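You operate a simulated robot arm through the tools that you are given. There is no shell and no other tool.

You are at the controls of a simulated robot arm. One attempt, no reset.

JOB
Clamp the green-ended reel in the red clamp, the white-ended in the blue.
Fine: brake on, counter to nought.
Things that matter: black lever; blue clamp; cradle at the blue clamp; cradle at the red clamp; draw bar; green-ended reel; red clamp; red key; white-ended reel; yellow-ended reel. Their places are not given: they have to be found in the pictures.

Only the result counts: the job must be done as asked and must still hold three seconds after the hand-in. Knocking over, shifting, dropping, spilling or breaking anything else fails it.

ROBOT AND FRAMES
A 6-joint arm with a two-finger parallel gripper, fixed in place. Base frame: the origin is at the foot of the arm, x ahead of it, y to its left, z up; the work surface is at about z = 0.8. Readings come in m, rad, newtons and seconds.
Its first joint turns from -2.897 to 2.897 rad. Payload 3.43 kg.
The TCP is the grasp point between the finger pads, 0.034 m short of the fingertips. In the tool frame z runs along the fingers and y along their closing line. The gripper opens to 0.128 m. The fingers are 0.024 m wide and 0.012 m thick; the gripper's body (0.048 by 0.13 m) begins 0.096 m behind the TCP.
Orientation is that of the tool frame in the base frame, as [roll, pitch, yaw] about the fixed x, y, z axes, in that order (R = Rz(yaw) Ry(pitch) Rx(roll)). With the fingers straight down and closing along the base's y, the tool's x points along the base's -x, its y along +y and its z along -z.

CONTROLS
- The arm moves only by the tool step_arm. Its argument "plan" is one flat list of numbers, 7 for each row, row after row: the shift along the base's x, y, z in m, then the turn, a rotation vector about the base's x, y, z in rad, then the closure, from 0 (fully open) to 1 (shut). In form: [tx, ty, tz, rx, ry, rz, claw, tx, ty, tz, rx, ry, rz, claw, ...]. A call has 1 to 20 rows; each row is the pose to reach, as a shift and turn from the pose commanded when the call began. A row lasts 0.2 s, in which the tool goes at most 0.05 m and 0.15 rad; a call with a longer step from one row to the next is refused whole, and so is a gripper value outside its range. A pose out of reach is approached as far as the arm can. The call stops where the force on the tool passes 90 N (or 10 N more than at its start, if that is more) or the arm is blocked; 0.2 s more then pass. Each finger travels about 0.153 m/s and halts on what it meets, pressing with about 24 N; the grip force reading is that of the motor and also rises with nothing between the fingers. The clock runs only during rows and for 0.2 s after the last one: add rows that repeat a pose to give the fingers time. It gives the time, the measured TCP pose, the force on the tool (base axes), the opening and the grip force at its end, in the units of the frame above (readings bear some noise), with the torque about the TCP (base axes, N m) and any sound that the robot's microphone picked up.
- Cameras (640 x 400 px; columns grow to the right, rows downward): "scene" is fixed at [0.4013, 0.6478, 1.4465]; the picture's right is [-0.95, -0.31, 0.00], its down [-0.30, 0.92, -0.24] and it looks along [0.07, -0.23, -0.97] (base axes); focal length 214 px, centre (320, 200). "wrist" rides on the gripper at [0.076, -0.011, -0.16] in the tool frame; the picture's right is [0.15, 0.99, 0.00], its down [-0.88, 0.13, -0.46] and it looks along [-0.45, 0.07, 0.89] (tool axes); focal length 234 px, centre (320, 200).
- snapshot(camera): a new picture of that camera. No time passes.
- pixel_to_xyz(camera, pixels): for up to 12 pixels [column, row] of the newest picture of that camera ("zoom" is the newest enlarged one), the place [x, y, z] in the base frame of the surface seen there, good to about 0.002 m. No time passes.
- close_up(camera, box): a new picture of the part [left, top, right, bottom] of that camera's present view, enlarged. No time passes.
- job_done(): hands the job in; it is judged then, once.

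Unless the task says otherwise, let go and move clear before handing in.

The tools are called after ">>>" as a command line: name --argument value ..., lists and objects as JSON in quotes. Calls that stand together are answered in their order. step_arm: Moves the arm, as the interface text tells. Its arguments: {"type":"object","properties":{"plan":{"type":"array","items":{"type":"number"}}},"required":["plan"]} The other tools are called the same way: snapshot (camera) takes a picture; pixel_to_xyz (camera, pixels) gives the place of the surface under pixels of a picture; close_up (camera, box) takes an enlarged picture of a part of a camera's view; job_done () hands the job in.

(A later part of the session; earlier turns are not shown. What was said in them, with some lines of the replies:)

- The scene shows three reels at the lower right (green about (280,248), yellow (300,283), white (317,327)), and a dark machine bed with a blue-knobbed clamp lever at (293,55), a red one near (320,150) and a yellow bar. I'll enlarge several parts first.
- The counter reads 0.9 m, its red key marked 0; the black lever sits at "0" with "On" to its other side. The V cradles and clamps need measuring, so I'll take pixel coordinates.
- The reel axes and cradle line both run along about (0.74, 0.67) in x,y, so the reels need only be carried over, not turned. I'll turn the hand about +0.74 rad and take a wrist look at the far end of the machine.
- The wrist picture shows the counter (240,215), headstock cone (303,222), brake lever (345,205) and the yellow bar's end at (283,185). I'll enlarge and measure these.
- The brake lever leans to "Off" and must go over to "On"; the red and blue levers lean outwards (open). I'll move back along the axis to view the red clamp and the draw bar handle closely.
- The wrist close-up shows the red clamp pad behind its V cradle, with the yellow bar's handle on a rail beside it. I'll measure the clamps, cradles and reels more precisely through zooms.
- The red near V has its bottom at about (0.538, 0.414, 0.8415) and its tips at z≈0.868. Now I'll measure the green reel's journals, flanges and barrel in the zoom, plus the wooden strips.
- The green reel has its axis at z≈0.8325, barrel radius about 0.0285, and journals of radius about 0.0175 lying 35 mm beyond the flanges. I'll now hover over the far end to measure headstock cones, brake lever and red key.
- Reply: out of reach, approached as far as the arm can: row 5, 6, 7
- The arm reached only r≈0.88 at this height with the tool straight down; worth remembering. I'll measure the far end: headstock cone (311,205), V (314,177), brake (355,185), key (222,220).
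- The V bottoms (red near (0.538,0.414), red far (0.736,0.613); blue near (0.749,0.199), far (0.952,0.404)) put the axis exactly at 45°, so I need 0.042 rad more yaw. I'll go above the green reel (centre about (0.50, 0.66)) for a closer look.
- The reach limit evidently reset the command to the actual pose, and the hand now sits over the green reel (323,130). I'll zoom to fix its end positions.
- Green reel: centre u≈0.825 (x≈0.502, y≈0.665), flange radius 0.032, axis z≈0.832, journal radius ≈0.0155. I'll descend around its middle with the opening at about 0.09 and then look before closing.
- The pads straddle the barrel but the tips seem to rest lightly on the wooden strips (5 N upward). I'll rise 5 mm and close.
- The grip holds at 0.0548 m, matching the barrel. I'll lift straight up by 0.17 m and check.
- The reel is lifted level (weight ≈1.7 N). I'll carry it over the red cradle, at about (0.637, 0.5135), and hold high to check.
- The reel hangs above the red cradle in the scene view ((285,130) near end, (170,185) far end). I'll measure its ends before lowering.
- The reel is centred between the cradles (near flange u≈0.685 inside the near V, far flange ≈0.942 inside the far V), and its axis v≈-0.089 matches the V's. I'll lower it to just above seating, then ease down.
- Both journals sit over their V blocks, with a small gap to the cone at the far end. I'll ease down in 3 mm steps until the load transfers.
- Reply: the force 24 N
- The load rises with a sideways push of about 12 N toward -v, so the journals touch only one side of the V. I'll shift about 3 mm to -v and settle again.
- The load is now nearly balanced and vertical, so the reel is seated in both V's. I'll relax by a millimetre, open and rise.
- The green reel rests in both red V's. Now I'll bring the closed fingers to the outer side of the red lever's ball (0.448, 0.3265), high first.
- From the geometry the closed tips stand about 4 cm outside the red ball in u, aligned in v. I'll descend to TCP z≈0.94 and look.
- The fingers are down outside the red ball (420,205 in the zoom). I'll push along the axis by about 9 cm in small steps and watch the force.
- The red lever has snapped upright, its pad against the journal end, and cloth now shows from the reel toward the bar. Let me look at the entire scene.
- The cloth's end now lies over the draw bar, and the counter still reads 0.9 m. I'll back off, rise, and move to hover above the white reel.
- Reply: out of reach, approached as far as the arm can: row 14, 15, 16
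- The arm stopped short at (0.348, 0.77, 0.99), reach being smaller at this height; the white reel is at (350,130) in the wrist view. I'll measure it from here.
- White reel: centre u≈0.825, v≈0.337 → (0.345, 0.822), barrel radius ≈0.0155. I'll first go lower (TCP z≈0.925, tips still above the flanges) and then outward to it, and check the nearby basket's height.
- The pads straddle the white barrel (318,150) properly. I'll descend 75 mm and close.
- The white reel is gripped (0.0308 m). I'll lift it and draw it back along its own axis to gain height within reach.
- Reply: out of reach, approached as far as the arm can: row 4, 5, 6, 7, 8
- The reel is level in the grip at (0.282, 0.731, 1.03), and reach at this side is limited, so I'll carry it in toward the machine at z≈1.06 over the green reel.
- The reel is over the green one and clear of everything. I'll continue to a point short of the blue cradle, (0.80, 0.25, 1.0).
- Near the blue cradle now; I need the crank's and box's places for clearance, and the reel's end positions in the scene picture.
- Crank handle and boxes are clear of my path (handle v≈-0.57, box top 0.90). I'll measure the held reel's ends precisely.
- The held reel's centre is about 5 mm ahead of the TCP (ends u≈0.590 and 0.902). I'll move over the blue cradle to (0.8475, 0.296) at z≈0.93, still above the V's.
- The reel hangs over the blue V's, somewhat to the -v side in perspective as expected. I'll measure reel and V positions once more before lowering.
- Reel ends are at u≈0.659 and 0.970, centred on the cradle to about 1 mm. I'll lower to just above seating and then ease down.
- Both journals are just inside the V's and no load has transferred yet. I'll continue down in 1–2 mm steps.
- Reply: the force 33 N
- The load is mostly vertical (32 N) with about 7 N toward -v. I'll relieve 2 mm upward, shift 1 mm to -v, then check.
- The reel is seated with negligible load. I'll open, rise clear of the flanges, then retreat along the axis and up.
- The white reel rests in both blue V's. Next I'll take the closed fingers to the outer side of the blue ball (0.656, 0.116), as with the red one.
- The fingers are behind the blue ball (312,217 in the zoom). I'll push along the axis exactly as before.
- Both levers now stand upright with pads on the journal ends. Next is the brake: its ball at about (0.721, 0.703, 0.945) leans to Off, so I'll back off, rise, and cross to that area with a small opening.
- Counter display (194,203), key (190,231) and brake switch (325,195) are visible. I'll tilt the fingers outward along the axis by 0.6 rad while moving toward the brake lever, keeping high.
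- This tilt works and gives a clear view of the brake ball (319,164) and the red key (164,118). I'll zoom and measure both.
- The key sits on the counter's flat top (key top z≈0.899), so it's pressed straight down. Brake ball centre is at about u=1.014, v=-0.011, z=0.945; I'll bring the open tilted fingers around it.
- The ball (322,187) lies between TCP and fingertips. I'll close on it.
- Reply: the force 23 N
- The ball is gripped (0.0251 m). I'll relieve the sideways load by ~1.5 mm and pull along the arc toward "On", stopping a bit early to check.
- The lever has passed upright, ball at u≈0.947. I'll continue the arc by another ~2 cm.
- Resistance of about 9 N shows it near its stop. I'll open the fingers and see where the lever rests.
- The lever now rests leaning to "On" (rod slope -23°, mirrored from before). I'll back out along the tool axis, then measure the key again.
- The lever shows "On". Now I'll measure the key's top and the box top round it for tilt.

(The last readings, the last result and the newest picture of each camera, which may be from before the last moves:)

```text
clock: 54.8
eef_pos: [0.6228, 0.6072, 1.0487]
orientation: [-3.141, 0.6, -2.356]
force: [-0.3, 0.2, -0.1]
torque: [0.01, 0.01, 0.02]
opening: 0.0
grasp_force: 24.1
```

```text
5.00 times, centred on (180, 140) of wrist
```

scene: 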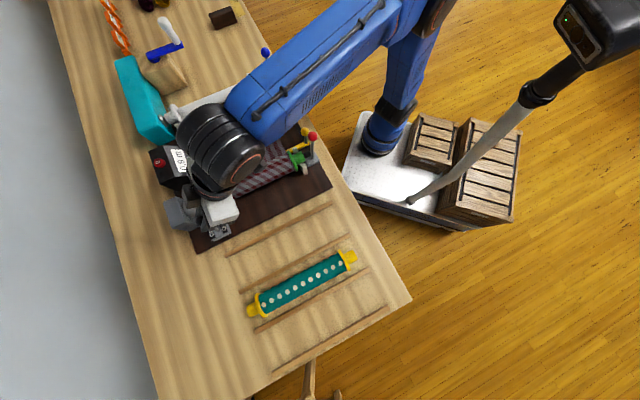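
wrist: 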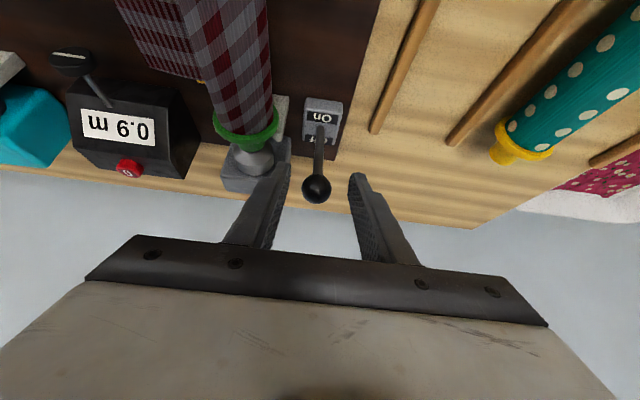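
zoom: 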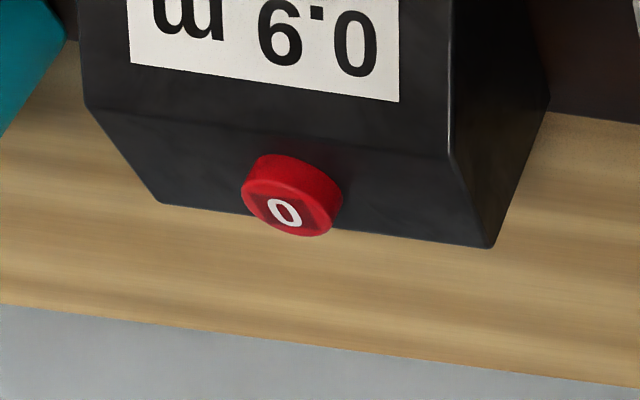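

The box top is flat at z≈0.8875 and the key's top centre is (0.896, 0.557, 0.8995), so it presses straight down. I'll tilt a further 0.25 rad for reach and hover above and short of the key.

>>> step_arm --plan '[0.0375, -0.016, 0, 0.03, -0.03, 0, 1, 0.075, -0.033, 0, 0.06, -0.06, 0, 1, 0.1125, -0.049, 0, 0.09, -0.09, 0, 1, 0.15, -0.065, -0.005, 0.12, -0.12, 0, 1, 0.1875, -0.082, -0.01, 0.15, -0.15, 0, 1, 0.225, -0.098, -0.02, 0.177, -0.177, 0, 1, 0.225, -0.098, -0.02, 0.177, -0.177, 0, 1]'

>>> snapshot --camera "wrist"

>>> snapshot --camera "scene"

```text
clock: 56.4
eef_pos: [0.8491, 0.5125, 1.0272]
orientation: [3.14, 0.852, -2.358]
force: [-0.3, -0.6, -1.0]
torque: [0.02, 0.0, -0.01]
opening: 0.0002
grasp_force: 23.9
```

```text
taken
```

wrist: 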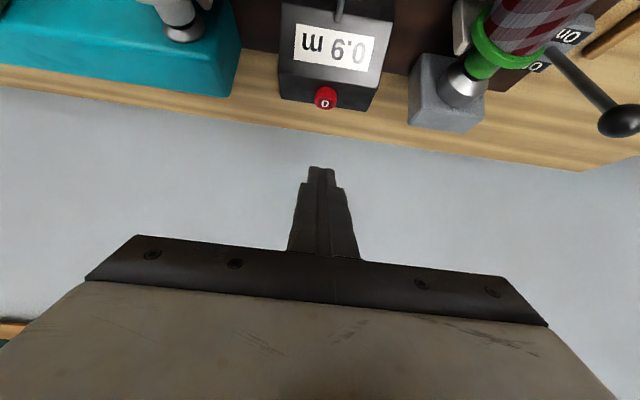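

```text
taken
```

scene: 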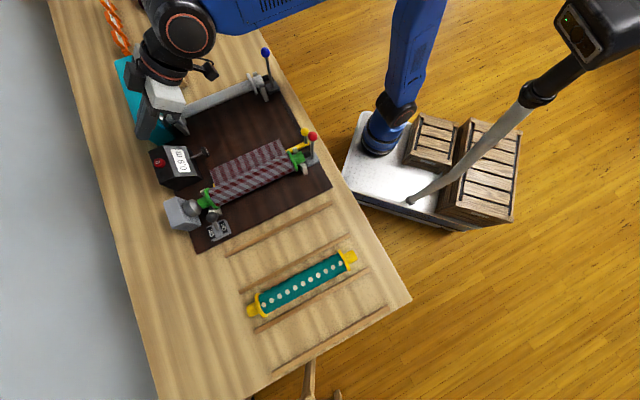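

The key is at (325,98), directly ahead of the tips. I'll re-measure it from here.

>>> close_up --camera "wrist" --box '[270, 60, 390, 130]'

>>> pixel_to_xyz --camera "wrist" --pixels '[[325, 101], [325, 104], [325, 98], [318, 101], [332, 102], [325, 93], [300, 95], [350, 100], [338, 8]]'

```text
5.33 times, centred on (330, 95) of wrist
```

zoom: 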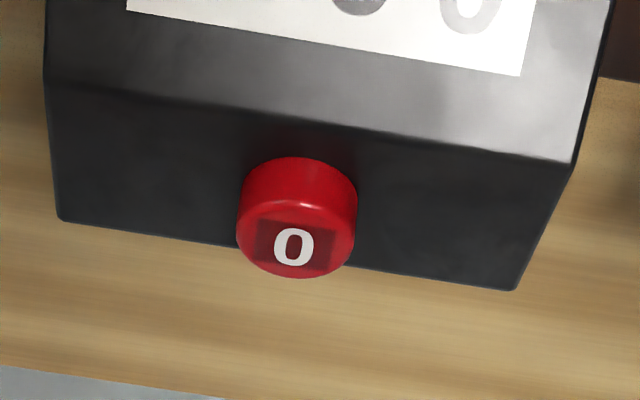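

```text
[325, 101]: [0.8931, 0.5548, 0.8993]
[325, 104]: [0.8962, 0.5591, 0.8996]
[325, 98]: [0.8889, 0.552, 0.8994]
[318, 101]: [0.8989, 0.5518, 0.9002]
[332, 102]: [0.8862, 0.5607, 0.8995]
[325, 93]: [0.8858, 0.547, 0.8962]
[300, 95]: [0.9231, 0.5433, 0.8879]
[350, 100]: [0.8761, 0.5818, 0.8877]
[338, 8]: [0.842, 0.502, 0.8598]
```

Key centre is (0.8945, 0.5565, 0.8995). I'll go to just above it (TCP (0.882, 0.544, 0.955)).

>>> step_arm --plan '[0.0165, 0.016, -0.025, 0, 0, 0, 1, 0.033, 0.0315, -0.05, 0, 0, 0, 1, 0.033, 0.0315, -0.072, 0, 0, 0, 1, 0.033, 0.0315, -0.072, 0, 0, 0, 1]'

>>> snapshot --camera "wrist"

>>> close_up --camera "scene" --box '[110, 110, 230, 200]'

```text
clock: 57.4
eef_pos: [0.8823, 0.5434, 0.9554]
orientation: [3.14, 0.852, -2.354]
force: [-0.3, 0.1, 0.1]
torque: [0.0, 0.02, 0.02]
opening: 0.0002
grasp_force: 23.8
```

```text
taken
```

wrist: 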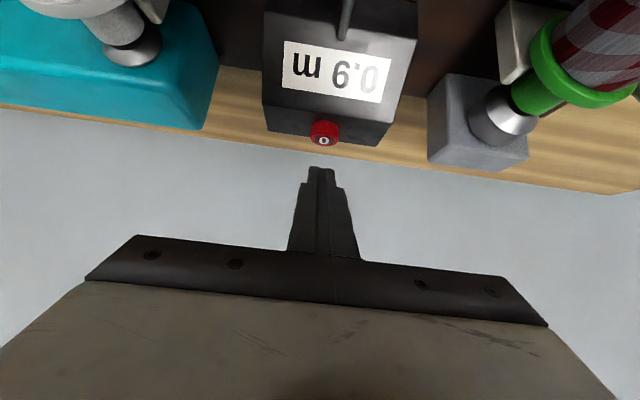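

```text
4.44 times, centred on (170, 155) of scene
```

zoom: 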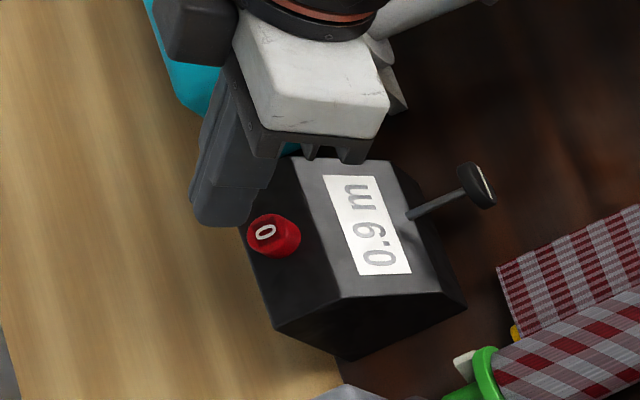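

The tips are above the key; I'll press straight down in small steps to about 9 mm past contact, then rise.

>>> step_arm --plan '[0, 0, -0.015, 0, 0, 0, 1, 0, 0, -0.022, 0, 0, 0, 1, 0, 0, -0.025, 0, 0, 0, 1, 0, 0, -0.028, 0, 0, 0, 1, 0, 0, -0.03, 0, 0, 0, 1]'

>>> close_up --camera "scene" --box '[110, 110, 230, 200]'

>>> close_up --camera "wrist" --box '[240, 90, 420, 210]'

```text
clock: 58.6
eef_pos: [0.8831, 0.5413, 0.9272]
orientation: [3.139, 0.853, -2.357]
force: [0.1, 0.6, 3.0]
torque: [0.1, -0.03, 0.05]
opening: 0.0
grasp_force: 24.2
heard: click
```

```text
4.44 times, centred on (170, 155) of scene
```

zoom: 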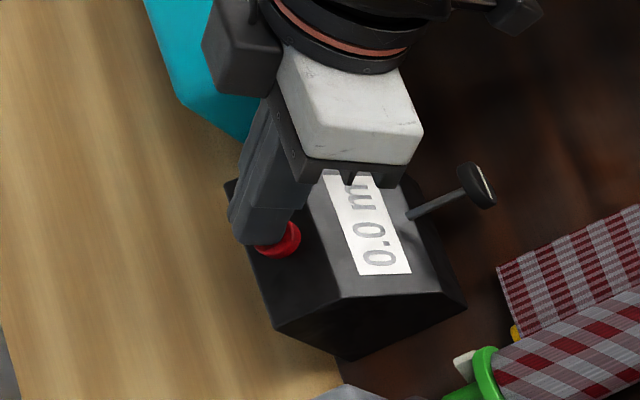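

```text
3.33 times, centred on (330, 150) of wrist
```

zoom: 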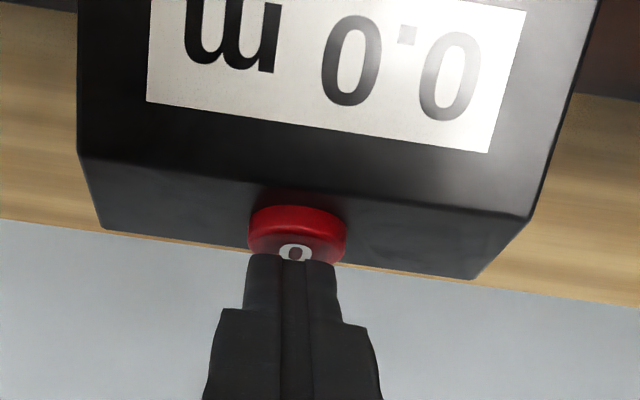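

A click was heard and the display reads 0.0 m. I'll rise straight off the key, back away along the axis and up, then check everything.

>>> step_arm --plan '[0, 0, 0.03, 0, 0, 0, 1, 0, 0, 0.07, 0, 0, 0, 1, -0.03, -0.03, 0.095, 0, 0, 0, 1, -0.06, -0.06, 0.115, 0, 0, 0, 1, -0.09, -0.09, 0.14, 0, 0, 0, 1, -0.12, -0.12, 0.16, 0, 0, 0, 1, -0.15, -0.15, 0.17, 0, 0, 0, 1, -0.18, -0.18, 0.18, 0, 0, 0, 1, -0.18, -0.18, 0.18, 0, 0, 0, 1]'

>>> snapshot --camera "scene"

>>> snapshot --camera "wrist"

```text
clock: 60.6
eef_pos: [0.7009, 0.3654, 1.1067]
orientation: [3.14, 0.852, -2.357]
force: [0.7, -0.4, -0.4]
torque: [0.0, 0.01, 0.03]
opening: 0.0
grasp_force: 24.0
```

```text
taken
```

scene: 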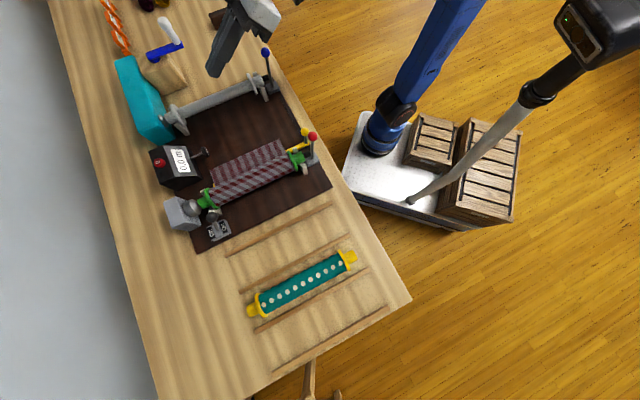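

```text
taken
```

wrist: 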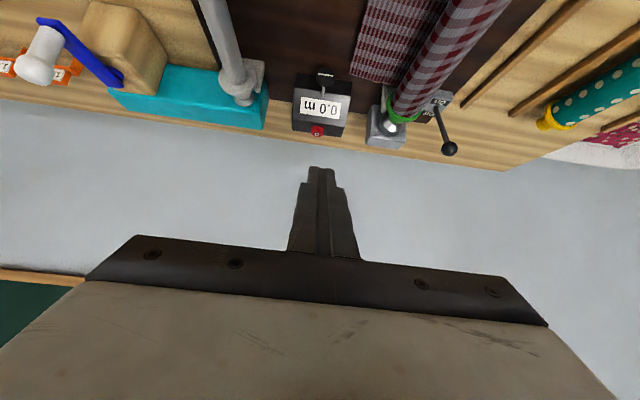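

The arm is clear. I'll enlarge both clamps, the brake and the counter for a last check.

>>> close_up --camera "scene" --box '[130, 130, 250, 250]'

>>> close_up --camera "scene" --box '[240, 40, 340, 180]'

>>> close_up --camera "scene" --box '[130, 60, 290, 160]'

```text
3.33 times, centred on (190, 190) of scene
```

zoom: 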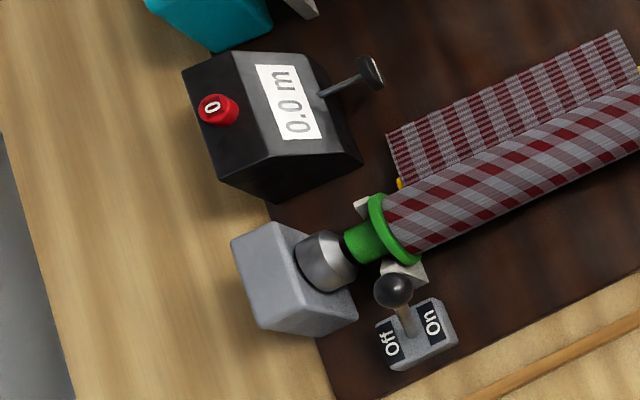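

```text
2.86 times, centred on (290, 110) of scene
```

zoom: 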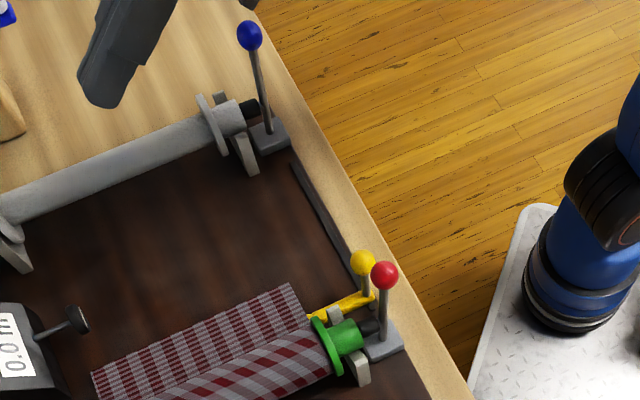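

```text
4.00 times, centred on (210, 110) of scene
```

zoom: 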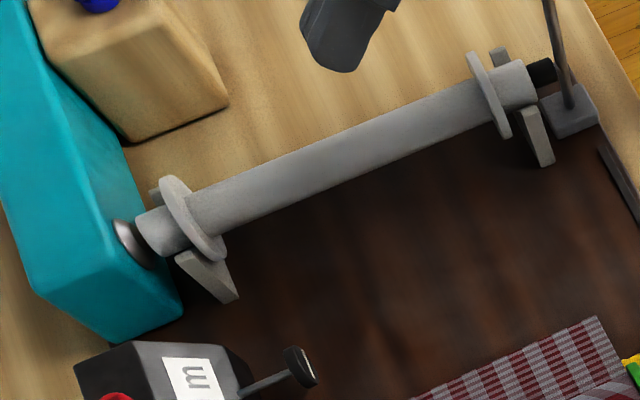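

Display 0.0 m, both pads on the journals, lever toward On. I'll verify the brake ball's position numerically before handing in.

>>> pixel_to_xyz --camera "scene" --pixels '[[212, 217], [215, 226], [312, 136], [265, 52]]'

```text
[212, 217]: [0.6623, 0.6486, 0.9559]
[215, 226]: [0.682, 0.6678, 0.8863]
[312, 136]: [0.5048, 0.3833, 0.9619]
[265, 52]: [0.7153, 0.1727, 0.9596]
```

The brake ball is at u≈0.927, the mirror of its Off position (1.014), and both clamp levers stand at the same closed angle (u≈0.628). Everything is in place, so I hand in.

>>> job_done

```text
The job is handed in.
```

The job is handed in, and the final pictures show it done as asked; no verdict came back after the hand-in.

- **Reels:** the green-ended reel is seated in the red clamp's cradle and the white-ended one in the blue clamp's. Both clamp levers stand upright with their pads on the reel ends.
- **Brake:** the black lever rests at On. Its ball measured in the mirror of its Off position and stayed there after I let go.
- **Counter:** pressing the red key gave a click, and the display reads 0.0 m.

When the red clamp closed, the cloth's end appeared over the draw bar. I did not touch the draw bar or the yellow-ended reel. The arm was clear of the machine at hand-in.
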